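You operate a simulated robot arm through the tools that you are given. There is no shell and no other tool.

You run a simulated robot arm. Do the job below in one go: nothing can be reset, and whatever is moved stays where it is left.

## Task
Wipe the grime off the end plate's top, then paste that patch.
Fine: the pump's end plate by the blue stand; use the wooden pad, the blue brush and paste from the grey dish on that stand; put pad and brush back. Set down upright: blue brush. A coat counts when it lies all over at full strength: go over it till it gets no stronger. What is to be rubbed or washed off counts as gone when no trace of it is left.

Only the result counts: the job must be done as asked and must still hold three seconds after the hand-in. Knocking over, shifting, dropping, spilling or breaking anything else fails it.

## Robot
A 7-joint arm with a two-finger parallel gripper, fixed in place. Base frame: the origin is on the floor under the middle of its stand, x ahead of it, y to its left, z up; the work surface is at about z = 730. Lengths are in mm, angles in degrees, forces in N, time in s.
It reaches about 1247 mm from its shoulder. Its first joint turns from -132.0 to 132.0 degrees. Payload 3.91 kg.
Tool frame: the origin (TCP) lies between the finger pads and is the grasp point; the fingertips stand 30 mm ahead of it; z points along the fingers, y is the line along which they close. Largest opening 110 mm; finger width 20, thickness 10; the body of the gripper, 48 by 112 mm, starts 55 mm behind the TCP.
Orientation is that of the tool frame in the base frame, as a unit quaternion [x, y, z, w]. With the fingers straight down and closing along the base's y, the tool's x points along the base's -x, its y along +y and its z along -z.

## Interface
- The arm moves only by the tool play_rows. Its argument "series" is a list that holds one entry, the list of rows, each a list of 7 numbers: the shift along the base's x, y, z in mm, then the turn, a rotation vector about the base's x, y, z in degrees, then the closure, from 0 (fully open) to 1 (shut). In form: [[[tx, ty, tz, rx, ry, rz, claw], ...]]. A call has 1 to 20 rows; each row shifts and turns the commanded pose from where the row before left it. Each row takes 0.2 s and may step no farther than 50 mm and 8.6 degrees from the row before; otherwise, or with a gripper value out of range, the whole call is refused. A pose out of reach is approached as far as the arm can. The call stops where the force on the tool passes 90 N (or 10 N more than at its start, if that is more) or the arm is blocked; 0.2 s more then pass. The fingers move at their own pace (about 108 mm/s each) and stop on an object; they squeeze with about 37 N. The grip force told is the motor's: it shows also when the fingers shut on nothing. Time passes only in rows, and 0.2 s behind the last, so rows that do not move let the fingers close. The reply holds the time, the measured pose of the TCP, the force on the tool along the base axes, the opening and the grip force, in the units named above and with some noise, with the torque about the TCP (base axes, N m) and any sound that the robot's microphone picked up.
- Cameras (640 x 400 px; columns grow to the right, rows downward): "scene" is fixed at [413, 653.5, 1337.5]; the picture's right is [0.34, 0.94, 0.00], its down [0.67, -0.24, -0.70] and it looks along [-0.66, 0.23, -0.72] (base axes); focal length 287 px, centre (320, 200). "wrist" rides on the gripper at [72, 17, -103] in the tool frame; the picture's right is [-0.23, 0.97, 0.00], its down [-0.76, -0.18, -0.62] and it looks along [-0.61, -0.14, 0.78] (tool axes); focal length 222 px, centre (320, 200). There is no depth. A picture from a camera that has moved, and an enlarged one, comes with that camera's place and axes in the base frame and with its lens. The place of the scene camera against the robot may be out by one fixed shift of up to 18 mm in any direction.
- capture(camera): a new picture of that camera. The clock stands still meanwhile.
- close_up(camera, box): a new picture of the part [left, top, right, bottom] of that camera's present view, enlarged. The clock stands still meanwhile.
- job_done(): hands the job in; it is judged then, once.

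Nothing tells you positions but the pictures and the camera data. Unless the task says otherwise, let go and move clear before handing in.

The tools are called as name(argument=value, ...) on one line, values as JSON. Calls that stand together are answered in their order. play_rows: Moves the arm, as the interface text tells. Its arguments: {"type":"object","properties":{"series":{"type":"array","items":{"type":"array","items":{"type":"array","items":{"type":"number"}}}}},"required":["series"]} The other tools are called the same way: capture (camera) takes a picture; close_up (camera, box) takes an enlarged picture of a part of a camera's view; job_done () hands the job in.

At the start:

```text
clock: 0.0
tcp_pos: [146.7, 734.0, 1104.8]
orientation: [0.0, 1.0, 0.0, 0.0]
wrist_force: [-0.2, -0.3, -0.8]
wrist_torque: [0.04, 0.0, -0.02]
width: 109.9
gripper_force: 0.1
```

scene: 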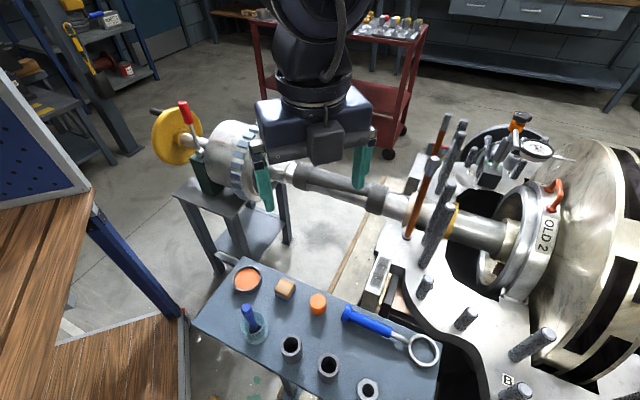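
wrist: 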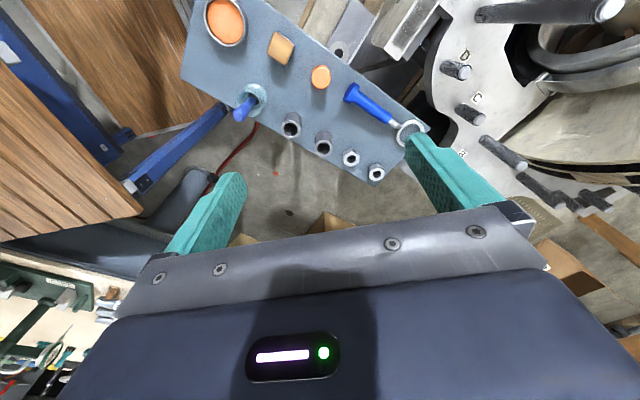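

I see a blue stand with a grey dish of orange paste, a wooden pad, an orange cylinder, a blue brush in a holder, nuts, and a spanner, next to a pump. I will look closer before I move anything.

close_up(camera="scene", box=[190, 240, 450, 400])

close_up(camera="scene", box=[360, 100, 640, 400])

close_up(camera="wrist", box=[180, 0, 440, 190])

close_up(camera="wrist", box=[380, 0, 640, 190])

```text
2.46 times, centred on (320, 320) of scene
camera zoom: at [413.0, 653.5, 1337.5], right [0.34, 0.94, 0.0], down [0.67, -0.24, -0.7], along [-0.66, 0.23, -0.72], focal length 707 px, centre (320, -95)
```

zoom: 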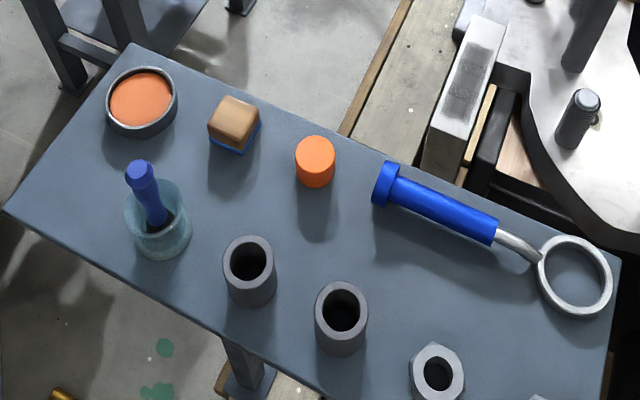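

```text
1.33 times, centred on (500, 250) of scene
camera zoom: at [413.0, 653.5, 1337.5], right [0.34, 0.94, 0.0], down [0.67, -0.24, -0.7], along [-0.66, 0.23, -0.72], focal length 383 px, centre (80, 133)
```

zoom: 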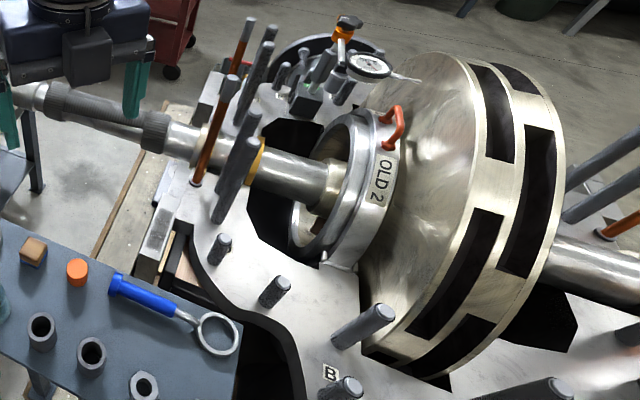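

```text
2.11 times, centred on (310, 95) of wrist
camera zoom: at [73.4, 750.7, 1207.5], right [0.23, 0.97, 0.0], down [0.76, -0.18, 0.62], along [0.61, -0.14, -0.78], focal length 468 px, centre (341, 421)
```

zoom: 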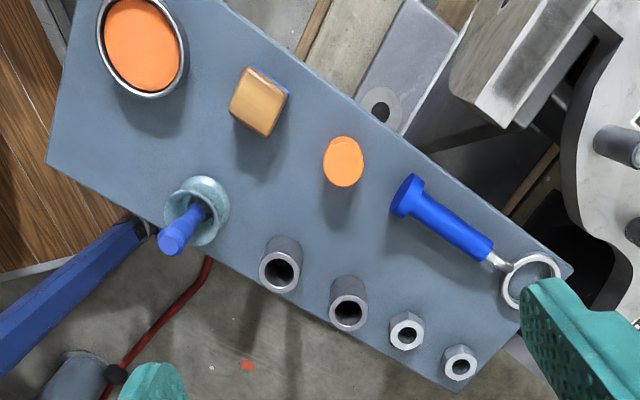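

```text
2.11 times, centred on (510, 95) of wrist
camera zoom: at [73.4, 750.7, 1207.5], right [0.23, 0.97, 0.0], down [0.76, -0.18, 0.62], along [0.61, -0.14, -0.78], focal length 468 px, centre (-80, 421)
```

zoom: 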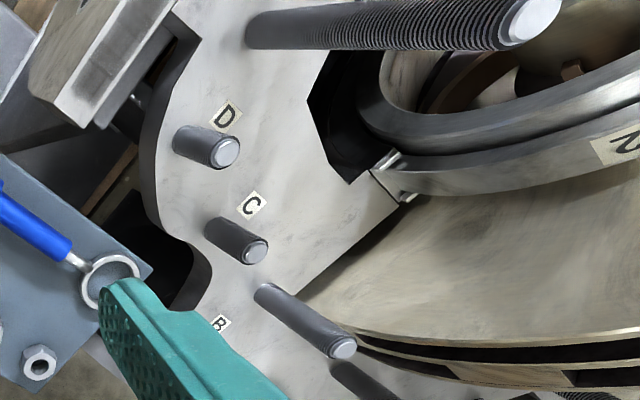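

I see the likely end plate: a pale block beside the stand with a dark patch on top. I'll zoom in on it and on the tools.

close_up(camera="scene", box=[340, 230, 420, 320])

close_up(camera="scene", box=[225, 250, 335, 350])

close_up(camera="wrist", box=[190, 0, 350, 130])

close_up(camera="wrist", box=[300, 0, 460, 100])

```text
4.44 times, centred on (380, 275) of scene
camera zoom: at [413.0, 653.5, 1337.5], right [0.34, 0.94, 0.0], down [0.67, -0.24, -0.7], along [-0.66, 0.23, -0.72], focal length 1276 px, centre (53, -133)
```

zoom: 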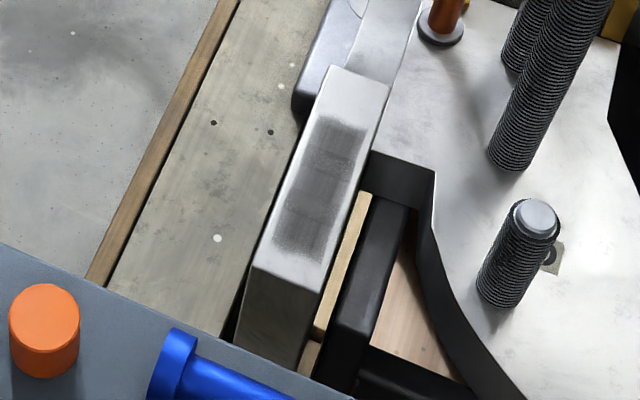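

```text
4.00 times, centred on (280, 300) of scene
camera zoom: at [413.0, 653.5, 1337.5], right [0.34, 0.94, 0.0], down [0.67, -0.24, -0.7], along [-0.66, 0.23, -0.72], focal length 1148 px, centre (480, -200)
```

zoom: 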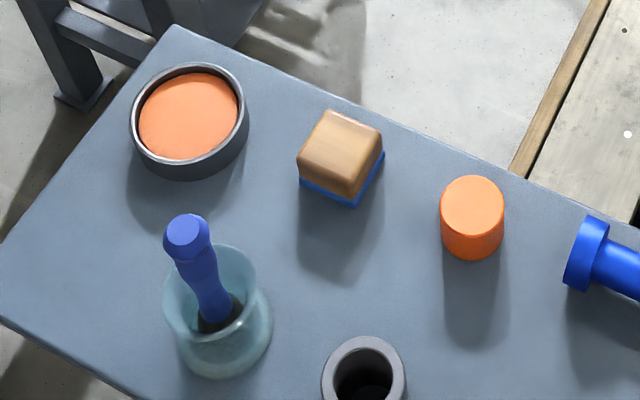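

```text
3.08 times, centred on (270, 65) of wrist
camera zoom: at [73.4, 750.7, 1207.5], right [0.23, 0.97, 0.0], down [0.76, -0.18, 0.62], along [0.61, -0.14, -0.78], focal length 684 px, centre (474, 615)
```

zoom: 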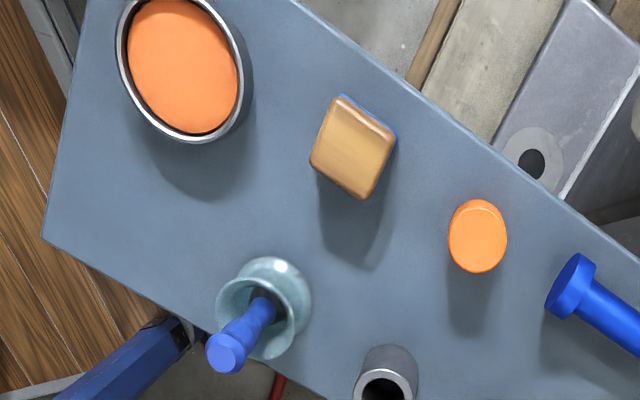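

```text
4.00 times, centred on (380, 50) of wrist
camera zoom: at [73.4, 750.7, 1207.5], right [0.23, 0.97, 0.0], down [0.76, -0.18, 0.62], along [0.61, -0.14, -0.78], focal length 888 px, centre (80, 800)
```

zoom: 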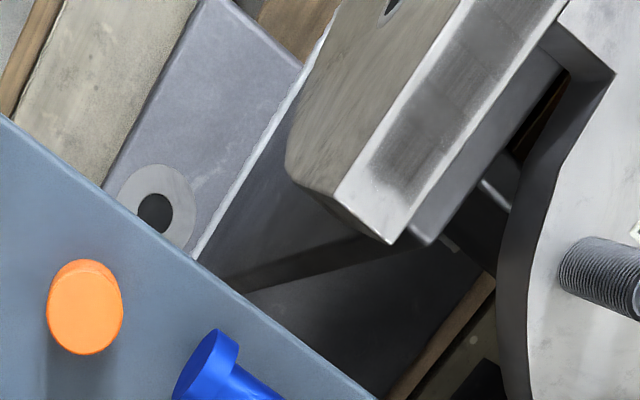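

The stand top comes out near z 720–730 and the pump plate near 690. I'll back the gripper off in -x, staying at height, so the wrist camera looks straight at the stand and end plate.

play_rows(series=[[[-40, 0, 0, 0, 0, 0, 0], [-40, 0, 0, 0, 0, 0, 0], [-40, 0, 0, 0, 0, 0, 0], [-40, 0, 0, 0, 0, 0, 0], [0, 0, 0, 0, 0, 0, 0], [0, 0, 0, 0, 0, 0, 0]]])

capture(camera="wrist")

capture(camera="scene")

```text
clock: 1.4
tcp_pos: [-15.3, 731.5, 1105.3]
orientation: [0.0, 1.0, 0.0, 0.0]
wrist_force: [0.1, 0.3, 0.0]
wrist_torque: [-0.02, 0.02, -0.03]
width: 110.1
gripper_force: 0.0
```

```text
taken
camera wrist: at [-88.4, 748.6, 1207.1], right [0.23, 0.97, 0.0], down [0.76, -0.18, 0.62], along [0.61, -0.14, -0.78], focal length 222 px, centre (320, 200)
```

wrist: 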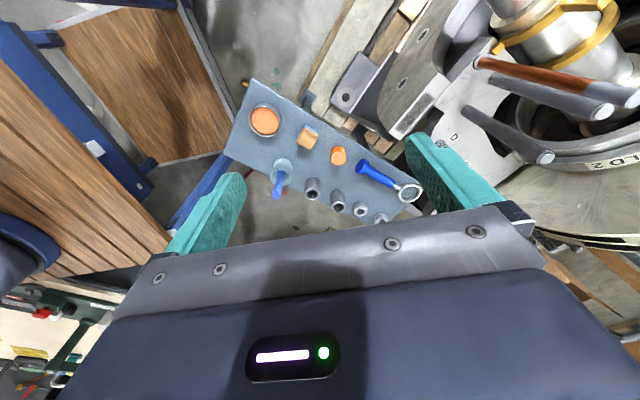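

```text
taken
```

scene: 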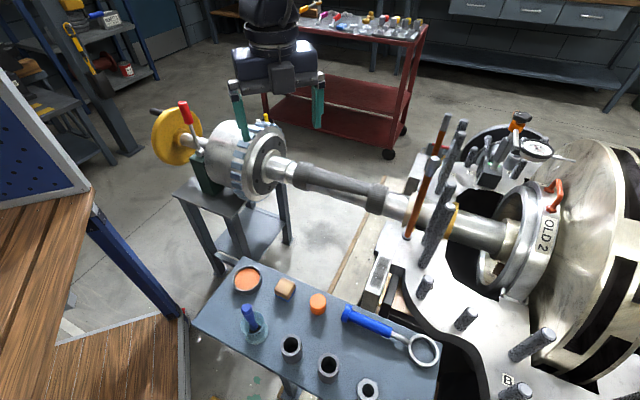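

The stand now sits in the wrist view. I'll enlarge the tools and the end plate from here.

close_up(camera="wrist", box=[220, 70, 360, 210])

close_up(camera="wrist", box=[320, 20, 480, 150])

close_up(camera="wrist", box=[250, 90, 310, 130])

```text
2.86 times, centred on (290, 140) of wrist
camera zoom: at [-88.4, 748.6, 1207.1], right [0.23, 0.97, 0.0], down [0.76, -0.18, 0.62], along [0.61, -0.14, -0.78], focal length 635 px, centre (406, 371)
```

zoom: 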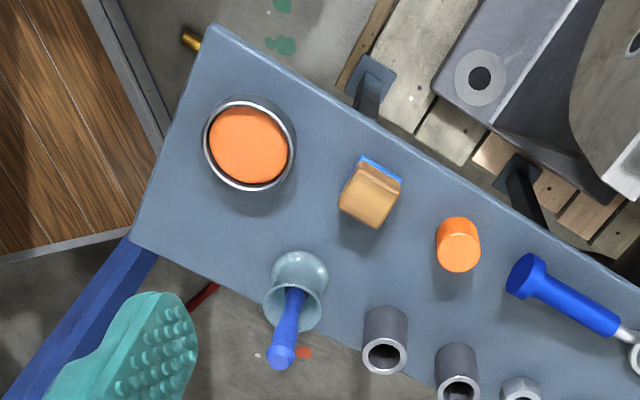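

```text
3.08 times, centred on (400, 85) of wrist
camera zoom: at [-88.4, 748.6, 1207.1], right [0.23, 0.97, 0.0], down [0.76, -0.18, 0.62], along [0.61, -0.14, -0.78], focal length 684 px, centre (74, 554)
```

zoom: 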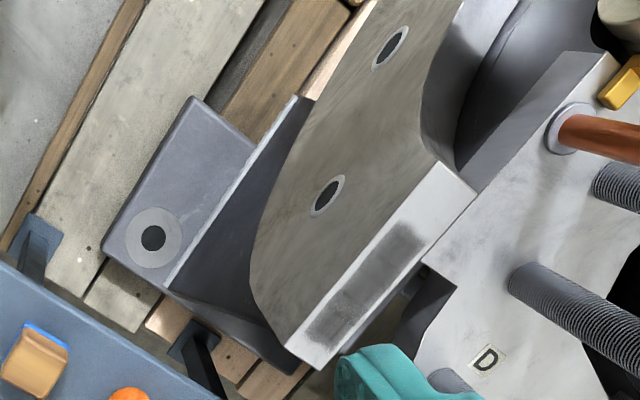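

```text
10.00 times, centred on (280, 110) of wrist
camera zoom: at [-88.4, 748.6, 1207.1], right [0.23, 0.97, 0.0], down [0.76, -0.18, 0.62], along [0.61, -0.14, -0.78], focal length 2221 px, centre (720, 1100)
```

zoom: 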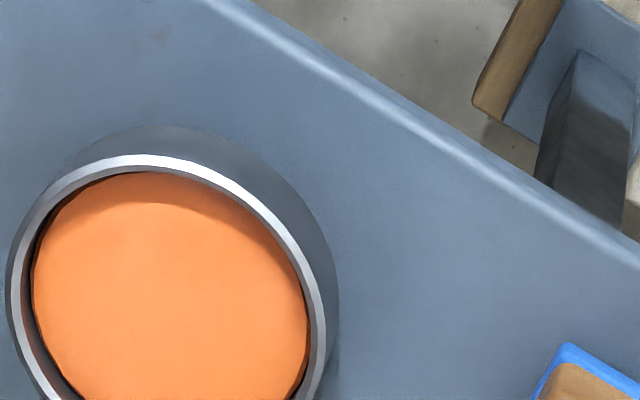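

I'll pause a row to gauge the measuring noise, and take sharper enlargements of the pad, the brush in its jar and the patch.

play_rows(series=[[[0, 0, 0, 0, 0, 0, 0]]])

close_up(camera="wrist", box=[285, 110, 365, 170])

close_up(camera="wrist", box=[255, 140, 335, 210])

close_up(camera="wrist", box=[380, 60, 480, 150])

close_up(camera="wrist", box=[235, 85, 295, 145])

```text
clock: 1.8
tcp_pos: [-14.5, 731.2, 1104.7]
orientation: [0.001, 1.0, -0.001, 0.0]
wrist_force: [0.1, -0.7, -0.8]
wrist_torque: [0.0, 0.03, -0.02]
width: 110.1
gripper_force: 0.0
```

```text
6.67 times, centred on (325, 140) of wrist
camera zoom: at [-88.3, 748.6, 1207.2], right [0.23, 0.97, 0.0], down [0.76, -0.18, 0.62], along [0.61, -0.14, -0.78], focal length 1481 px, centre (287, 600)
```

zoom: 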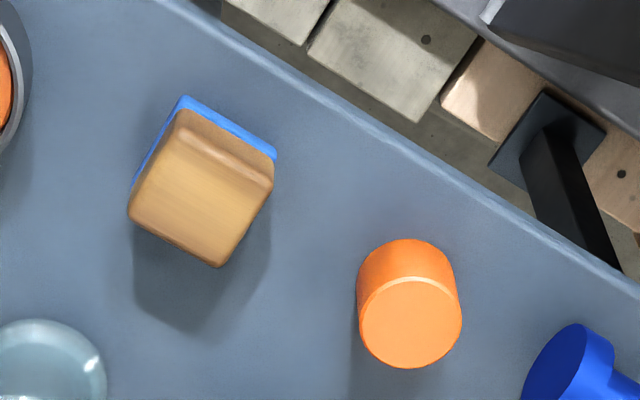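

```text
5.71 times, centred on (295, 175) of wrist
camera zoom: at [-88.3, 748.6, 1207.2], right [0.23, 0.97, 0.0], down [0.76, -0.18, 0.62], along [0.61, -0.14, -0.78], focal length 1269 px, centre (463, 343)
```

zoom: 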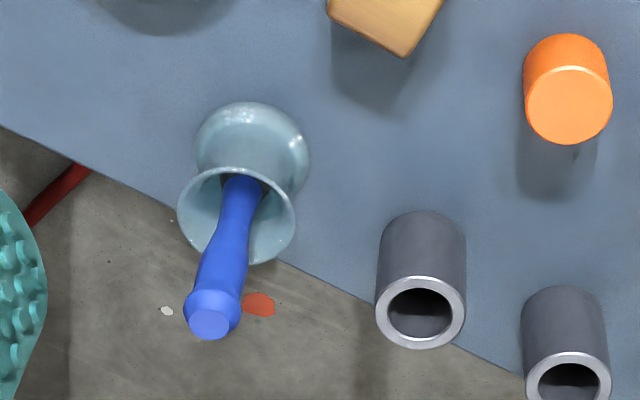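

```text
4.44 times, centred on (430, 105) of wrist
camera zoom: at [-88.3, 748.6, 1207.2], right [0.23, 0.97, 0.0], down [0.76, -0.18, 0.62], along [0.61, -0.14, -0.78], focal length 987 px, centre (-169, 622)
```

zoom: 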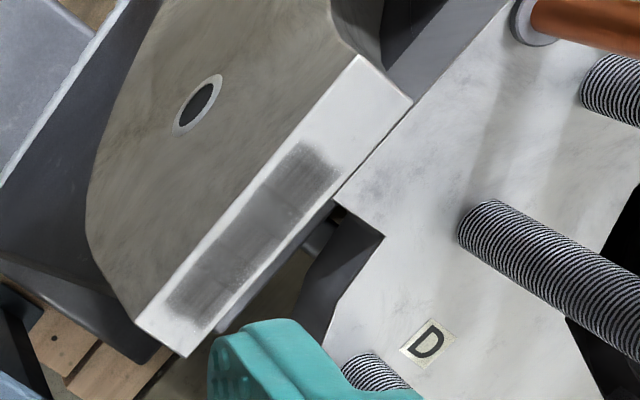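

```text
6.67 times, centred on (265, 115) of wrist
camera zoom: at [-88.3, 748.6, 1207.2], right [0.23, 0.97, 0.0], down [0.76, -0.18, 0.62], along [0.61, -0.14, -0.78], focal length 1481 px, centre (687, 767)
```

zoom: 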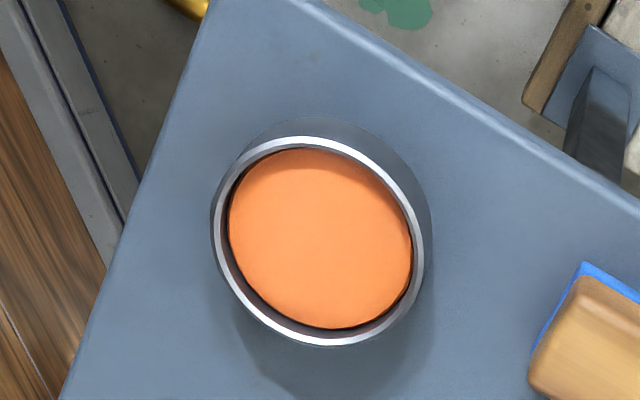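

The tools sit in a row along the stand, turned about 45°, and the end plate top (about 36 × 137 mm at z≈721) lies at the same angle. I'll turn the gripper 45° and go above the pad at a safe height to look closer.

play_rows(series=[[[18.5, -9.2, -30, 0, 0, 7.5, 0], [18.5, -9.2, -30, 0, 0, 7.5, 0], [18.5, -9.2, -30, 0, 0, 7.5, 0], [18.5, -9.2, -30, 0, 0, 7.5, 0], [18.5, -9.2, -30, 0, 0, 7.5, 0], [18.5, -9.2, -30, 0, 0, 7.5, 0], [0, 0, 0, 0, 0, 0, 0.4], [0, 0, 0, 0, 0, 0, 0.4]]])

capture(camera="wrist")

capture(camera="scene")

```text
clock: 3.6
tcp_pos: [96.4, 677.5, 924.0]
orientation: [-0.383, 0.924, 0.0, 0.0]
wrist_force: [-1.3, -0.3, -0.3]
wrist_torque: [0.02, 0.01, 0.03]
width: 66.0
gripper_force: 0.1
```

```text
taken
camera wrist: at [32.3, 638.9, 1027.0], right [-0.53, 0.85, 0.0], down [0.66, 0.41, 0.62], along [0.53, 0.33, -0.78], focal length 222 px, centre (320, 200)
```

wrist: 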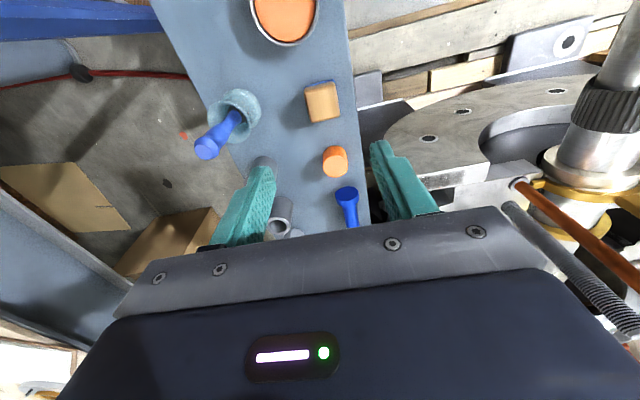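

```text
taken
```

scene: 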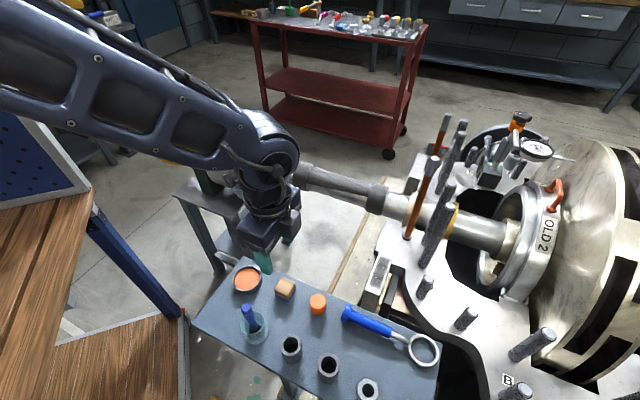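

The pad shows nearly under the gripper's axis. I'll enlarge to measure its place and heading.

close_up(camera="wrist", box=[270, 60, 370, 190])

close_up(camera="wrist", box=[180, 70, 280, 180])

close_up(camera="wrist", box=[240, 0, 360, 70])

close_up(camera="wrist", box=[400, 60, 640, 210])

```text
3.08 times, centred on (320, 125) of wrist
camera zoom: at [32.3, 638.9, 1027.0], right [-0.53, 0.85, 0.0], down [0.66, 0.41, 0.62], along [0.53, 0.33, -0.78], focal length 684 px, centre (320, 431)
```

zoom: 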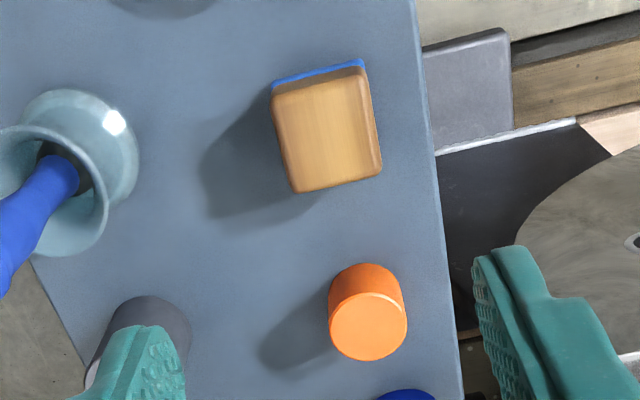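

```text
3.64 times, centred on (230, 125) of wrist
camera zoom: at [32.3, 638.9, 1027.0], right [-0.53, 0.85, 0.0], down [0.66, 0.41, 0.62], along [0.53, 0.33, -0.78], focal length 808 px, centre (647, 473)
```

zoom: 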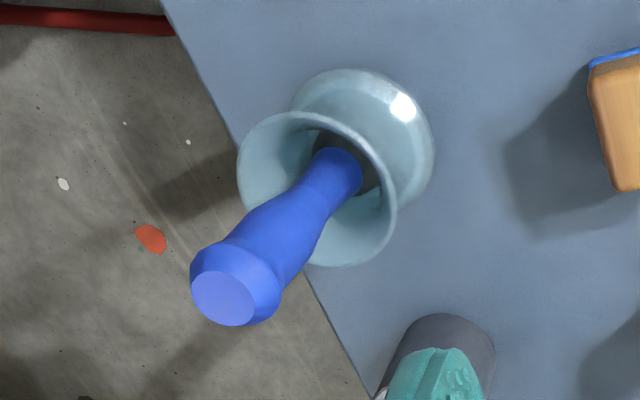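

```text
5.33 times, centred on (300, 35) of wrist
camera zoom: at [32.3, 638.9, 1027.0], right [-0.53, 0.85, 0.0], down [0.66, 0.41, 0.62], along [0.53, 0.33, -0.78], focal length 1185 px, centre (427, 1080)
```

zoom: 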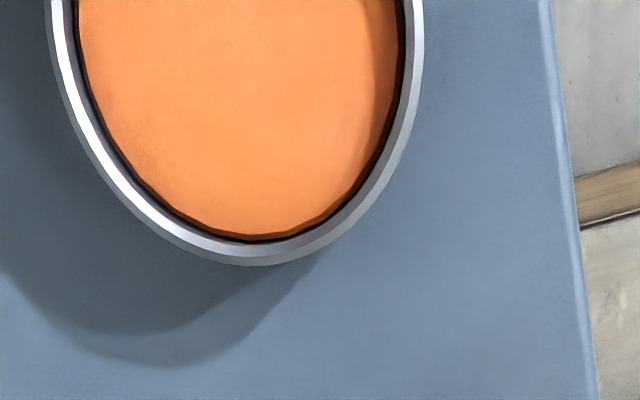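

```text
2.67 times, centred on (520, 135) of wrist
camera zoom: at [32.3, 638.9, 1027.0], right [-0.53, 0.85, 0.0], down [0.66, 0.41, 0.62], along [0.53, 0.33, -0.78], focal length 592 px, centre (-213, 373)
```

zoom: 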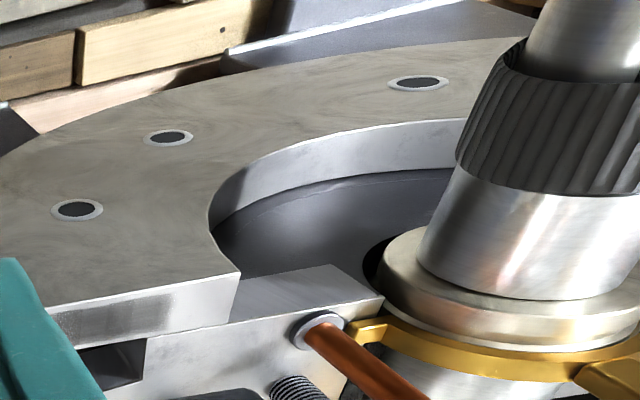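

The pad comes out centred at about (90.5, 679), top near z 769, with the stand top near 738–744. I'll lower with partly open fingers and look before closing.

play_rows(series=[[[-3, 0.75, -35, 0, 0, 0, 0.4], [-3, 0.75, -35, 0, 0, 0, 0.4], [0, 0, -35, 0, 0, 0, 0.4], [0, 0, -20, 0, 0, 0, 0.4], [0, 0, -15, 0, 0, 0, 0.4], [0, 0, 0, 0, 0, 0, 0.4]]])

capture(camera="wrist")

close_up(camera="wrist", box=[240, 100, 400, 250])

close_up(camera="scene", box=[190, 200, 350, 350])

```text
clock: 5.0
tcp_pos: [92.0, 681.7, 784.7]
orientation: [-0.382, 0.924, 0.0, 0.0]
wrist_force: [-0.7, 0.2, 0.1]
wrist_torque: [0.02, 0.0, 0.01]
width: 66.2
gripper_force: 0.0
```

```text
taken
camera wrist: at [27.7, 641.9, 888.3], right [-0.53, 0.85, 0.0], down [0.66, 0.41, 0.62], along [0.53, 0.33, -0.78], focal length 222 px, centre (320, 200)
```

wrist: 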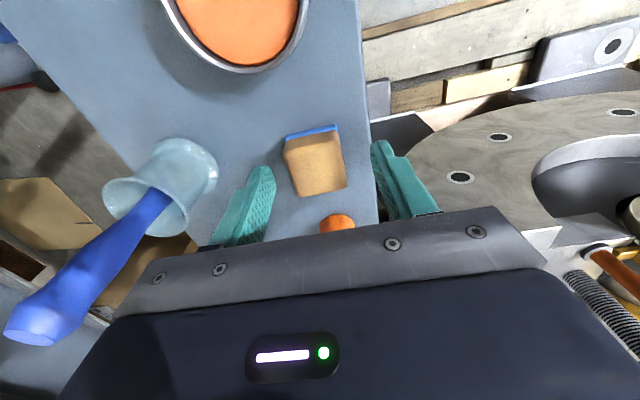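

```text
2.67 times, centred on (320, 175) of wrist
camera zoom: at [27.7, 641.9, 888.3], right [-0.53, 0.85, 0.0], down [0.66, 0.41, 0.62], along [0.53, 0.33, -0.78], focal length 592 px, centre (320, 267)
```

zoom: 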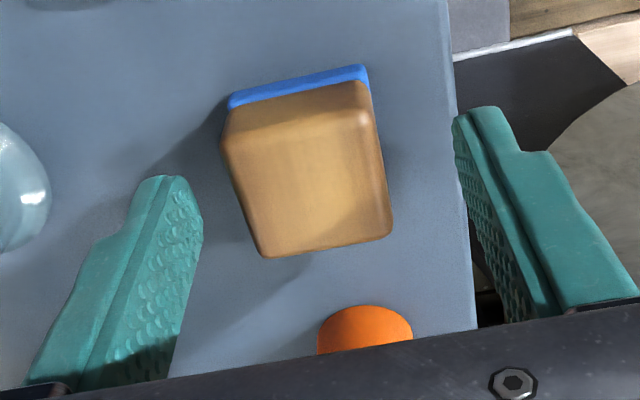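

```text
2.67 times, centred on (270, 275) of scene
camera zoom: at [413.0, 653.5, 1337.5], right [0.34, 0.94, 0.0], down [0.67, -0.24, -0.7], along [-0.66, 0.23, -0.72], focal length 765 px, centre (453, 0)
```

zoom: 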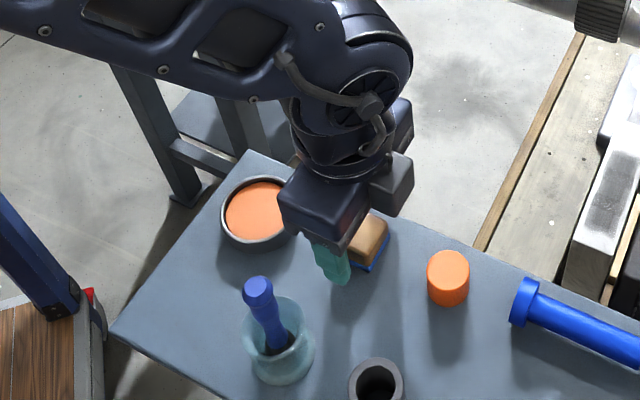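

The pad sits between the fingers. I'll correct by about 3 mm, lower 6 mm more and close gently on it.

play_rows(series=[[[-1.5, -2.7, -6, 0, 0, 0, 0.4], [0, 0, 0, 0, 0, 0, 0.4], [0, 0, 0, 0, 0, 0, 0.6], [0, 0, 0, 0, 0, 0, 0.7], [0, 0, 0, 0, 0, 0, 0.9], [0, 0, 0, 0, 0, 0, 1], [0, 0, 0, 0, 0, 0, 1]]])

close_up(camera="wrist", box=[240, 100, 400, 250])

```text
clock: 6.6
tcp_pos: [89.0, 678.7, 778.2]
orientation: [-0.383, 0.924, 0.0, 0.0]
wrist_force: [1.0, -0.3, 0.2]
wrist_torque: [-0.04, 0.0, 0.04]
width: 34.8
gripper_force: 37.4
```

```text
2.67 times, centred on (320, 175) of wrist
camera zoom: at [26.4, 638.8, 882.0], right [-0.53, 0.85, 0.0], down [0.66, 0.41, 0.62], along [0.53, 0.33, -0.78], focal length 592 px, centre (320, 267)
```

zoom: 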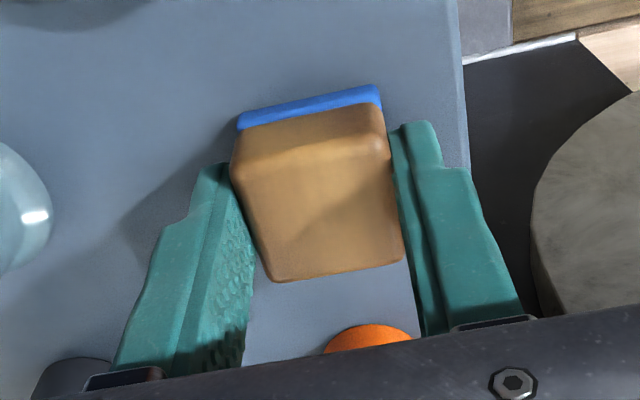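

The pad is gripped (34.8 mm wide). I'll lift it straight up and carry it over the end plate, staying well above everything, and then look.

play_rows(series=[[[0, 0, 15, 0, 0, 0, 1], [0, 0, 30, 0, 0, 0, 1], [0, 0, 35, 0, 0, 0, 1], [0, 0, 20, 0, 0, 0, 1], [3, 38, 0, 0, 0, 0, 1], [3, 38, 0, 0, 0, 0, 1], [3, 38, 0, 0, 0, 0, 1], [3, 38, 0, 0, 0, 0, 1], [3, 38, 0, 0, 0, 0, 1], [2, 38, 0, 0, 0, 0, 1], [0, 0, 0, 0, 0, 0, 1], [0, 0, 0, 0, 0, 0, 1]]])

capture(camera="wrist")

close_up(camera="wrist", box=[220, 50, 420, 200])

capture(camera="scene")

```text
clock: 9.2
tcp_pos: [107.8, 907.4, 881.2]
orientation: [-0.383, 0.924, 0.0, 0.0]
wrist_force: [0.3, 0.6, 0.0]
wrist_torque: [-0.01, 0.01, -0.01]
width: 34.8
gripper_force: 36.7
```

```text
taken
camera wrist: at [44.1, 866.8, 983.3], right [-0.53, 0.85, 0.0], down [0.66, 0.41, 0.62], along [0.53, 0.33, -0.78], focal length 222 px, centre (320, 200)
```

wrist: 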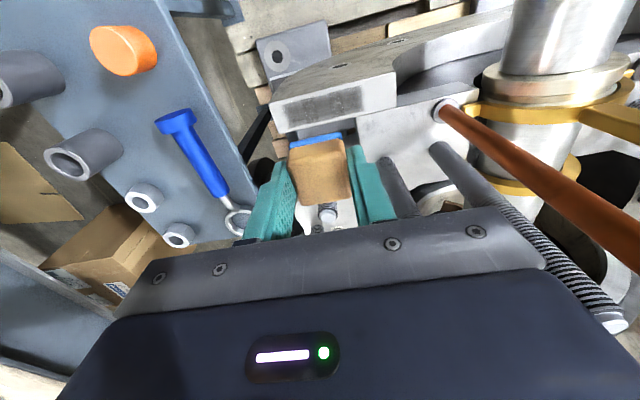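

```text
2.67 times, centred on (320, 125) of wrist
camera zoom: at [44.1, 866.8, 983.3], right [-0.53, 0.85, 0.0], down [0.66, 0.41, 0.62], along [0.53, 0.33, -0.78], focal length 592 px, centre (320, 400)
```

zoom: 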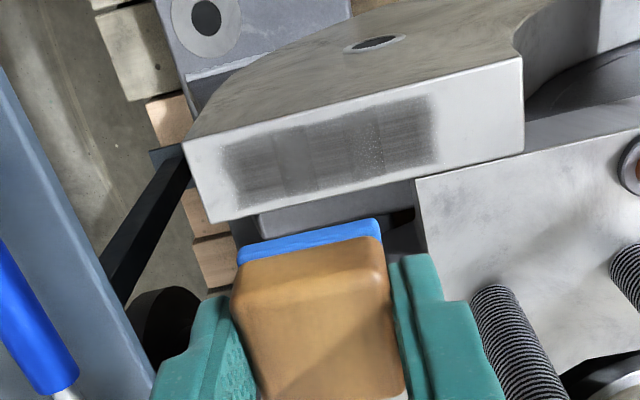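

```text
taken
```

scene: 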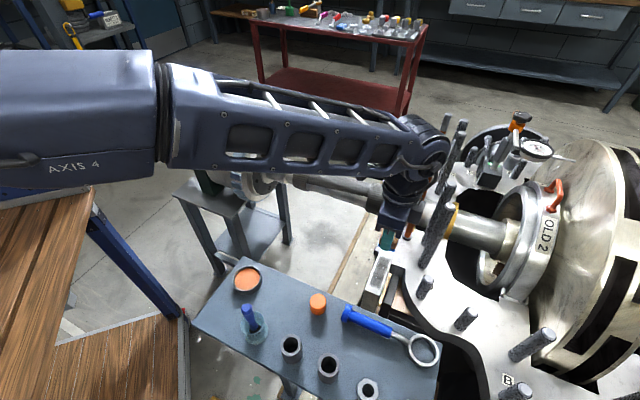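

The grimy patch is about 87 × 27 mm, centred near (105.6, 910), top of plate about z 725. I'll lower the pad over the patch centre, stopping above contact.

play_rows(series=[[[-2.2, 2.5, -30, 0, 0, 0, 1], [0, 0, -35, 0, 0, 0, 1], [0, 0, -30, 0, 0, 0, 1], [0, 0, -6, 0, 0, 0, 1], [0, 0, 0, 0, 0, 0, 1], [0, 0, 0, 0, 0, 0, 1]]])

capture(camera="wrist")

close_up(camera="scene", box=[340, 170, 480, 330])

```text
clock: 10.6
tcp_pos: [103.7, 909.1, 777.2]
orientation: [-0.383, 0.924, 0.0, -0.001]
wrist_force: [0.7, -0.7, 0.0]
wrist_torque: [0.02, -0.01, -0.01]
width: 34.9
gripper_force: 37.1
```

```text
taken
camera wrist: at [40.7, 869.3, 880.9], right [-0.53, 0.85, 0.0], down [0.66, 0.41, 0.62], along [0.53, 0.33, -0.78], focal length 222 px, centre (320, 200)
```

wrist: 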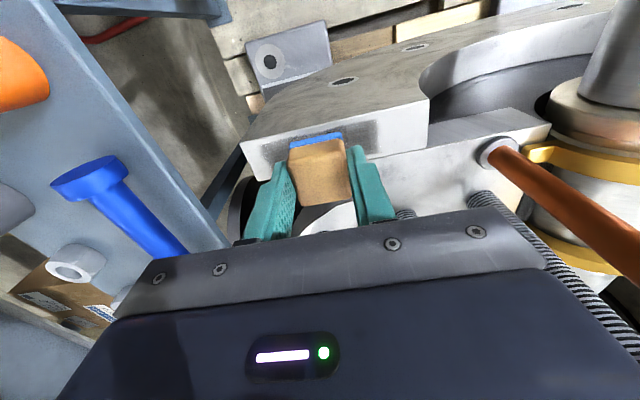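

```text
2.50 times, centred on (410, 250) of scene
camera zoom: at [413.0, 653.5, 1337.5], right [0.34, 0.94, 0.0], down [0.67, -0.24, -0.7], along [-0.66, 0.23, -0.72], focal length 718 px, centre (95, 75)
```

zoom: 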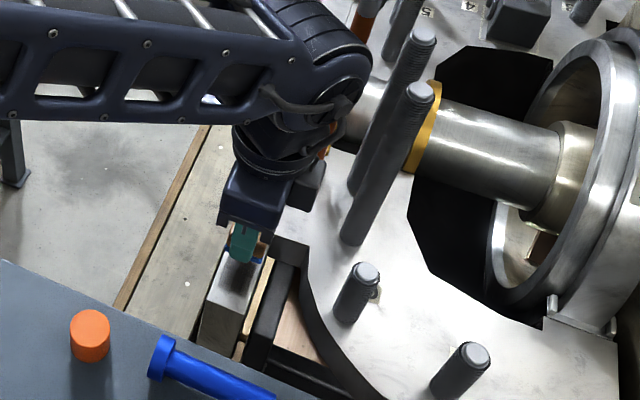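

Clear of the studs. I'll go down in small steps until I feel contact.

play_rows(series=[[[1, 0.5, -2, 0, 0, 0, 1], [0, 0, -2, 0, 0, 0, 1], [0, 0, -2, 0, 0, 0, 1], [0, 0, -2, 0, 0, 0, 1], [0, 0, 0, 0, 0, 0, 1]]])

```text
clock: 11.8
tcp_pos: [106.6, 908.5, 769.0]
orientation: [-0.383, 0.924, 0.0, 0.0]
wrist_force: [0.6, -1.1, -1.1]
wrist_torque: [0.0, 0.0, 0.01]
width: 34.9
gripper_force: 37.3
```

play_rows(series=[[[0, 0, -1.5, 0, 0, 0, 1], [0, 0, -1.5, 0, 0, 0, 1], [0, 0, 0, 0, 0, 0, 1]]])

close_up(camera="wrist", box=[220, 90, 420, 240])

```text
clock: 12.6
tcp_pos: [105.8, 909.2, 768.5]
orientation: [-0.384, 0.923, 0.0, 0.0]
wrist_force: [-0.2, 0.2, -1.4]
wrist_torque: [-0.02, 0.01, 0.0]
width: 34.5
gripper_force: 36.7
```

```text
2.67 times, centred on (320, 165) of wrist
camera zoom: at [42.3, 869.7, 870.4], right [-0.53, 0.85, 0.0], down [0.66, 0.41, 0.62], along [0.53, 0.33, -0.78], focal length 592 px, centre (320, 293)
```

zoom: 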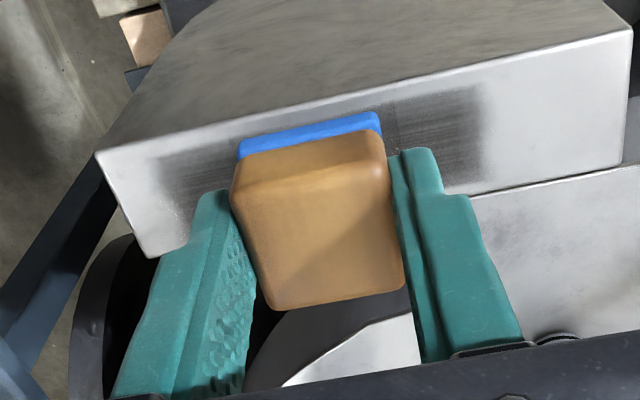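

Not clearly touching yet; I'll continue down in small steps.

play_rows(series=[[[0, 0, -1.5, 0, 0, 0, 1], [0, 0, -1.5, 0, 0, 0, 1], [0, 0, 0, 0, 0, 0, 1]]])

```text
clock: 13.4
tcp_pos: [104.6, 908.2, 764.2]
orientation: [-0.383, 0.924, 0.001, 0.0]
wrist_force: [-0.3, -0.2, -0.3]
wrist_torque: [0.02, 0.02, 0.02]
width: 34.5
gripper_force: 37.5
```

play_rows(series=[[[0, 0, -1.5, 0, 0, 0, 1], [0, 0, -1.5, 0, 0, 0, 1], [0, 0, 0, 0, 0, 0, 1]]])

close_up(camera="wrist", box=[220, 90, 420, 240])

```text
clock: 14.2
tcp_pos: [104.6, 909.0, 760.9]
orientation: [-0.383, 0.924, 0.0, 0.0]
wrist_force: [-0.5, 0.3, 0.0]
wrist_torque: [0.03, 0.0, 0.0]
width: 34.7
gripper_force: 37.3
```

```text
2.67 times, centred on (320, 165) of wrist
camera zoom: at [41.3, 869.2, 863.1], right [-0.53, 0.85, 0.0], down [0.66, 0.41, 0.62], along [0.53, 0.33, -0.78], focal length 592 px, centre (320, 293)
```

zoom: 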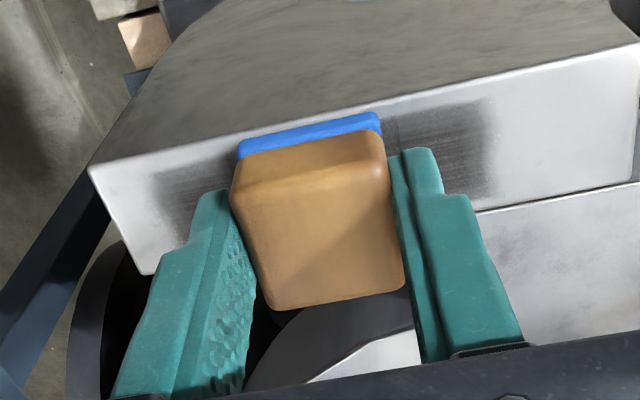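

play_rows(series=[[[0, 0, -1, 0, 0, 0, 1], [0, 0, -1, 0, 0, 0, 1], [0, 0, 0, 0, 0, 0, 1]]])

```text
clock: 15.0
tcp_pos: [104.2, 908.9, 758.0]
orientation: [-0.382, 0.924, 0.0, 0.001]
wrist_force: [0.3, -0.8, 0.6]
wrist_torque: [0.03, -0.03, 0.03]
width: 34.5
gripper_force: 36.8
```

play_rows(series=[[[0, 0, -1, 0, 0, 0, 1], [0, 0, -1, 0, 0, 0, 1], [0, 0, 0, 0, 0, 0, 1]]])

close_up(camera="wrist", box=[220, 90, 420, 240])

close_up(camera="scene", box=[350, 220, 430, 310])

```text
clock: 15.8
tcp_pos: [105.9, 908.2, 759.5]
orientation: [-0.382, 0.924, 0.001, 0.0]
wrist_force: [-4.0, -3.1, 20.6]
wrist_torque: [-0.17, 0.13, 0.0]
width: 34.7
gripper_force: 37.5
```

```text
2.67 times, centred on (320, 165) of wrist
camera zoom: at [42.0, 869.5, 861.5], right [-0.53, 0.85, 0.0], down [0.66, 0.41, 0.62], along [0.53, 0.33, -0.78], focal length 592 px, centre (320, 293)
```

zoom: 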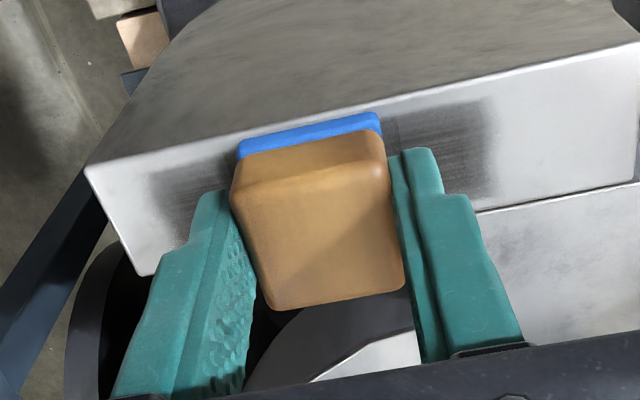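

```text
4.44 times, centred on (390, 265) of scene
camera zoom: at [413.0, 653.5, 1337.5], right [0.34, 0.94, 0.0], down [0.67, -0.24, -0.7], along [-0.66, 0.23, -0.72], focal length 1276 px, centre (9, -89)
```

zoom: 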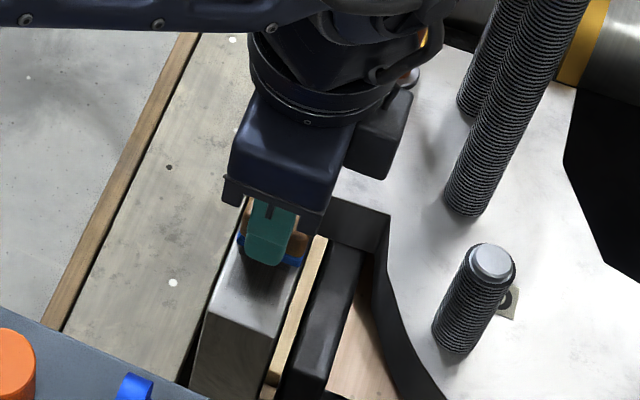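

Contact is felt at about 20 N with TCP z ≈ 757. Now I rub along the patch, past both ends and back, at this pressure.

play_rows(series=[[[5.66, -5.66, 0, 0, 0, 0, 1], [5.66, -5.66, 0, 0, 0, 0, 1], [5.66, -5.66, 0, 0, 0, 0, 1], [5.66, -5.66, 0, 0, 0, 0, 1], [-5.66, 5.66, 0, 0, 0, 0, 1], [-5.66, 5.66, 0, 0, 0, 0, 1], [-5.66, 5.66, 0, 0, 0, 0, 1], [-5.66, 5.66, 0, 0, 0, 0, 1], [-5.66, 5.66, 0, 0, 0, 0, 1], [-5.66, 5.66, 0, 0, 0, 0, 1], [-5.66, 5.66, 0, 0, 0, 0, 1], [-5.66, 5.66, 0, 0, 0, 0, 1], [5.66, -5.66, 0, 0, 0, 0, 1], [5.66, -5.66, 0, 0, 0, 0, 1], [5.66, -5.66, 0, 0, 0, 0, 1], [5.66, -5.66, 0, 0, 0, 0, 1], [5.66, -5.66, 0, 0, 0, 0, 1], [5.66, -5.66, 0, 0, 0, 0, 1], [5.66, -5.66, 0, 0, 0, 0, 1], [5.66, -5.66, 0, 0, 0, 0, 1]]])

close_up(camera="wrist", box=[220, 90, 420, 240])

close_up(camera="scene", box=[350, 220, 430, 310])

```text
clock: 20.0
tcp_pos: [128.9, 886.2, 757.5]
orientation: [-0.384, 0.924, 0.002, 0.0]
wrist_force: [-5.2, 5.3, 20.7]
wrist_torque: [0.14, 0.13, 0.0]
width: 34.9
gripper_force: 36.7
```

```text
2.67 times, centred on (320, 165) of wrist
camera zoom: at [64.4, 846.5, 860.4], right [-0.53, 0.85, 0.0], down [0.66, 0.41, 0.62], along [0.53, 0.33, -0.78], focal length 592 px, centre (320, 293)
```

zoom: 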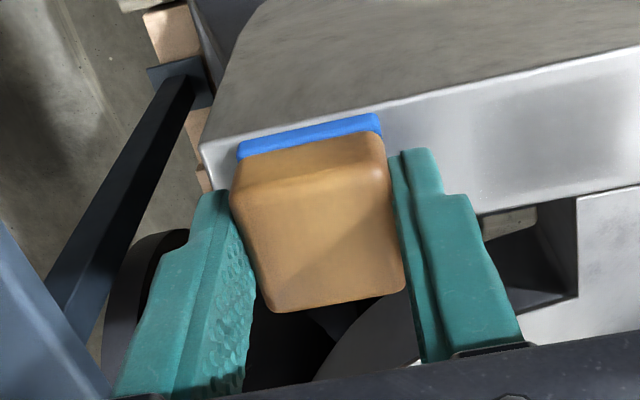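

```text
4.44 times, centred on (390, 265) of scene
camera zoom: at [413.0, 653.5, 1337.5], right [0.34, 0.94, 0.0], down [0.67, -0.24, -0.7], along [-0.66, 0.23, -0.72], focal length 1276 px, centre (9, -89)
```

zoom: 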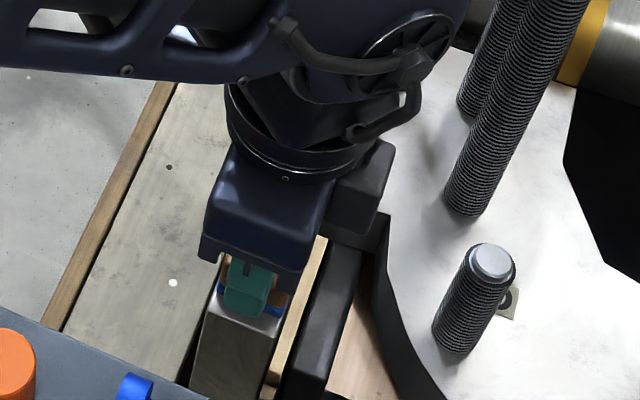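

Most of the grime is gone after one round; a faint grey remains. More passes over the full length.

play_rows(series=[[[2, -2, 0, 0, 0, 0, 1], [-6, 6, 0, 0, 0, 0, 1], [-6, 6, 0, 0, 0, 0, 1], [-6, 6, 0, 0, 0, 0, 1], [-6, 6, 0, 0, 0, 0, 1], [-6, 6, 0, 0, 0, 0, 1], [-6, 6, 0, 0, 0, 0, 1], [-6, 6, 0, 0, 0, 0, 1], [-6, 6, 0, 0, 0, 0, 1], [-2, 2, 0, 0, 0, 0, 1], [6, -6, 0, 0, 0, 0, 1], [6, -6, 0, 0, 0, 0, 1], [6, -6, 0, 0, 0, 0, 1], [6, -6, 0, 0, 0, 0, 1], [6, -6, 0, 0, 0, 0, 1], [6, -6, 0, 0, 0, 0, 1], [6, -6, 0, 0, 0, 0, 1], [6, -6, 0, 0, 0, 0, 1], [2, -2, 0, 0, 0, 0, 1]]])

play_rows(series=[[[-6, 6, 0, 0, 0, 0, 1], [-6, 6, 0, 0, 0, 0, 1], [-6, 6, 0, 0, 0, 0, 1], [-6, 6, 0, 0, 0, 0, 1], [-6, 6, 0, 0, 0, 0, 1], [-6, 6, 0, 0, 0, 0, 1], [-6, 6, 0, 0, 0, 0, 1], [-6, 6, 0, 0, 0, 0, 1], [-2, 2, 0, 0, 0, 0, 1], [6, -6, 0, 0, 0, 0, 1], [6, -6, 0, 0, 0, 0, 1], [6, -6, 0, 0, 0, 0, 1], [6, -6, 0, 0, 0, 0, 1], [6, -6, 0, 0, 0, 0, 1], [6, -6, 0, 0, 0, 0, 1], [6, -6, 0, 0, 0, 0, 1], [6, -6, 0, 0, 0, 0, 1], [2, -2, 0, 0, 0, 0, 1]]])

close_up(camera="wrist", box=[220, 90, 420, 240])

```text
clock: 24.0
tcp_pos: [129.8, 883.9, 757.4]
orientation: [-0.382, 0.924, -0.001, -0.001]
wrist_force: [-4.4, 2.1, 16.2]
wrist_torque: [0.08, 0.14, 0.0]
width: 34.8
gripper_force: 37.2
```

```text
clock: 27.8
tcp_pos: [131.8, 883.1, 757.4]
orientation: [-0.383, 0.924, 0.0, 0.0]
wrist_force: [-6.7, 3.3, 22.4]
wrist_torque: [0.1, 0.17, 0.01]
width: 34.9
gripper_force: 37.5
```

```text
2.67 times, centred on (320, 165) of wrist
camera zoom: at [66.9, 844.2, 860.4], right [-0.53, 0.85, 0.0], down [0.66, 0.41, 0.62], along [0.53, 0.33, -0.78], focal length 592 px, centre (320, 293)
```

zoom: 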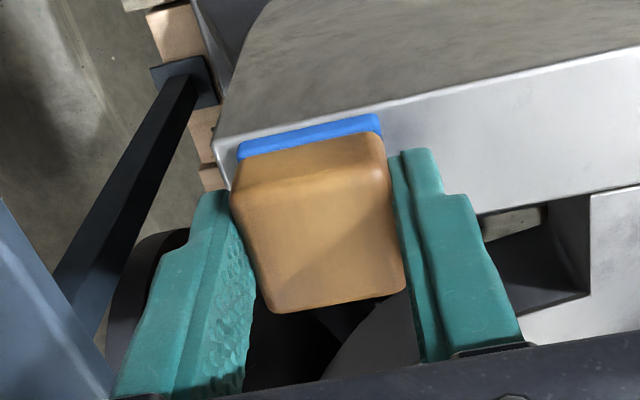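

It looks clean from here. I'll lift straight up and inspect the whole patch.

play_rows(series=[[[0, 0, 10, 0, 0, 0, 1], [-6, 6, 30, 0, 0, 0, 1], [-9, 9, 40, 0, 0, 0, 1], [-9, 9, 40, 0, 0, 0, 1], [0, 0, 0, 0, 0, 0, 1], [0, 0, 0, 0, 0, 0, 1]]])

close_up(camera="wrist", box=[240, 50, 400, 170])

close_up(camera="scene", box=[350, 240, 410, 300])

```text
clock: 29.2
tcp_pos: [108.0, 908.5, 878.2]
orientation: [-0.383, 0.924, 0.0, -0.001]
wrist_force: [0.0, -0.1, -0.6]
wrist_torque: [-0.01, 0.0, 0.03]
width: 34.6
gripper_force: 37.1
```

```text
3.33 times, centred on (320, 110) of wrist
camera zoom: at [43.4, 868.6, 982.0], right [-0.53, 0.85, 0.0], down [0.66, 0.41, 0.62], along [0.53, 0.33, -0.78], focal length 740 px, centre (320, 500)
```

zoom: 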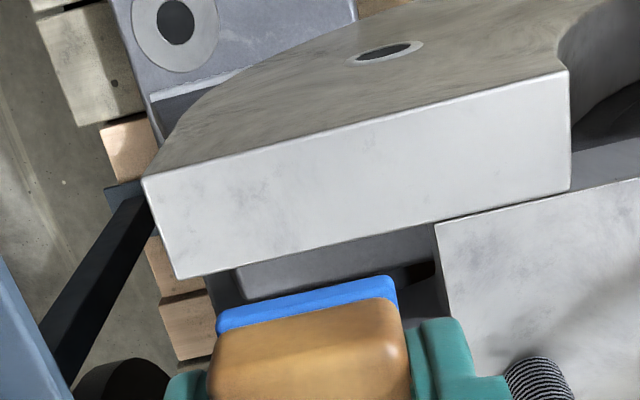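

```text
6.67 times, centred on (380, 270) of scene
camera zoom: at [413.0, 653.5, 1337.5], right [0.34, 0.94, 0.0], down [0.67, -0.24, -0.7], along [-0.66, 0.23, -0.72], focal length 1914 px, centre (-80, -267)
```

zoom: 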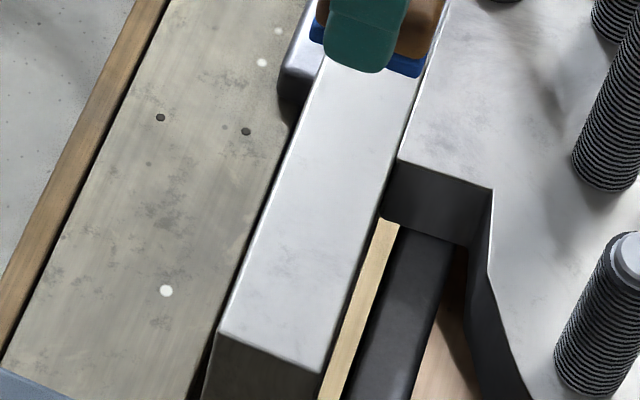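

It looks clean, with only the metal's own mottling. I'll zoom tighter to check for any trace.

close_up(camera="wrist", box=[275, 75, 345, 125])

close_up(camera="wrist", box=[325, 65, 395, 115])

```text
8.00 times, centred on (310, 100) of wrist
camera zoom: at [43.4, 868.6, 982.0], right [-0.53, 0.85, 0.0], down [0.66, 0.41, 0.62], along [0.53, 0.33, -0.78], focal length 1777 px, centre (400, 1000)
```

zoom: 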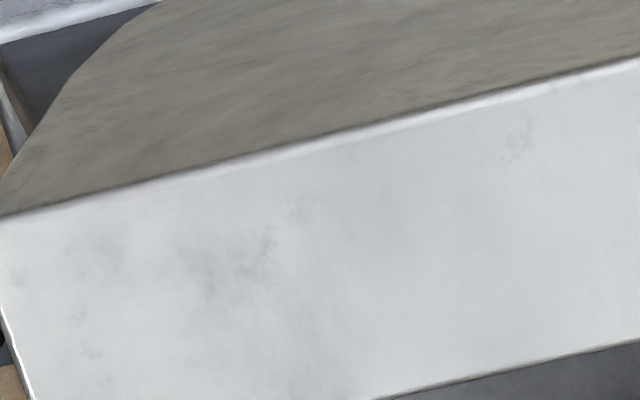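

```text
8.00 times, centred on (360, 90) of wrist
camera zoom: at [43.4, 868.6, 982.0], right [-0.53, 0.85, 0.0], down [0.66, 0.41, 0.62], along [0.53, 0.33, -0.78], focal length 1777 px, centre (0, 1080)
```

zoom: 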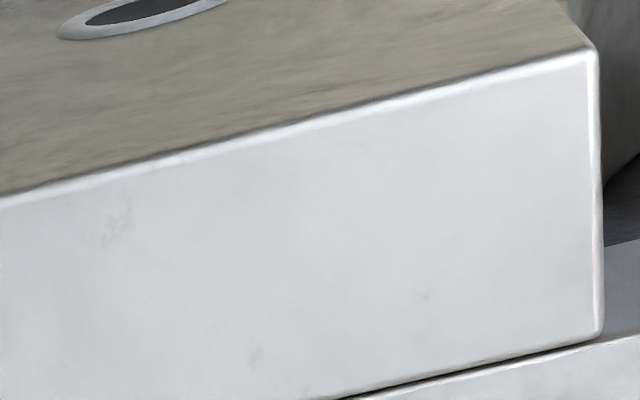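

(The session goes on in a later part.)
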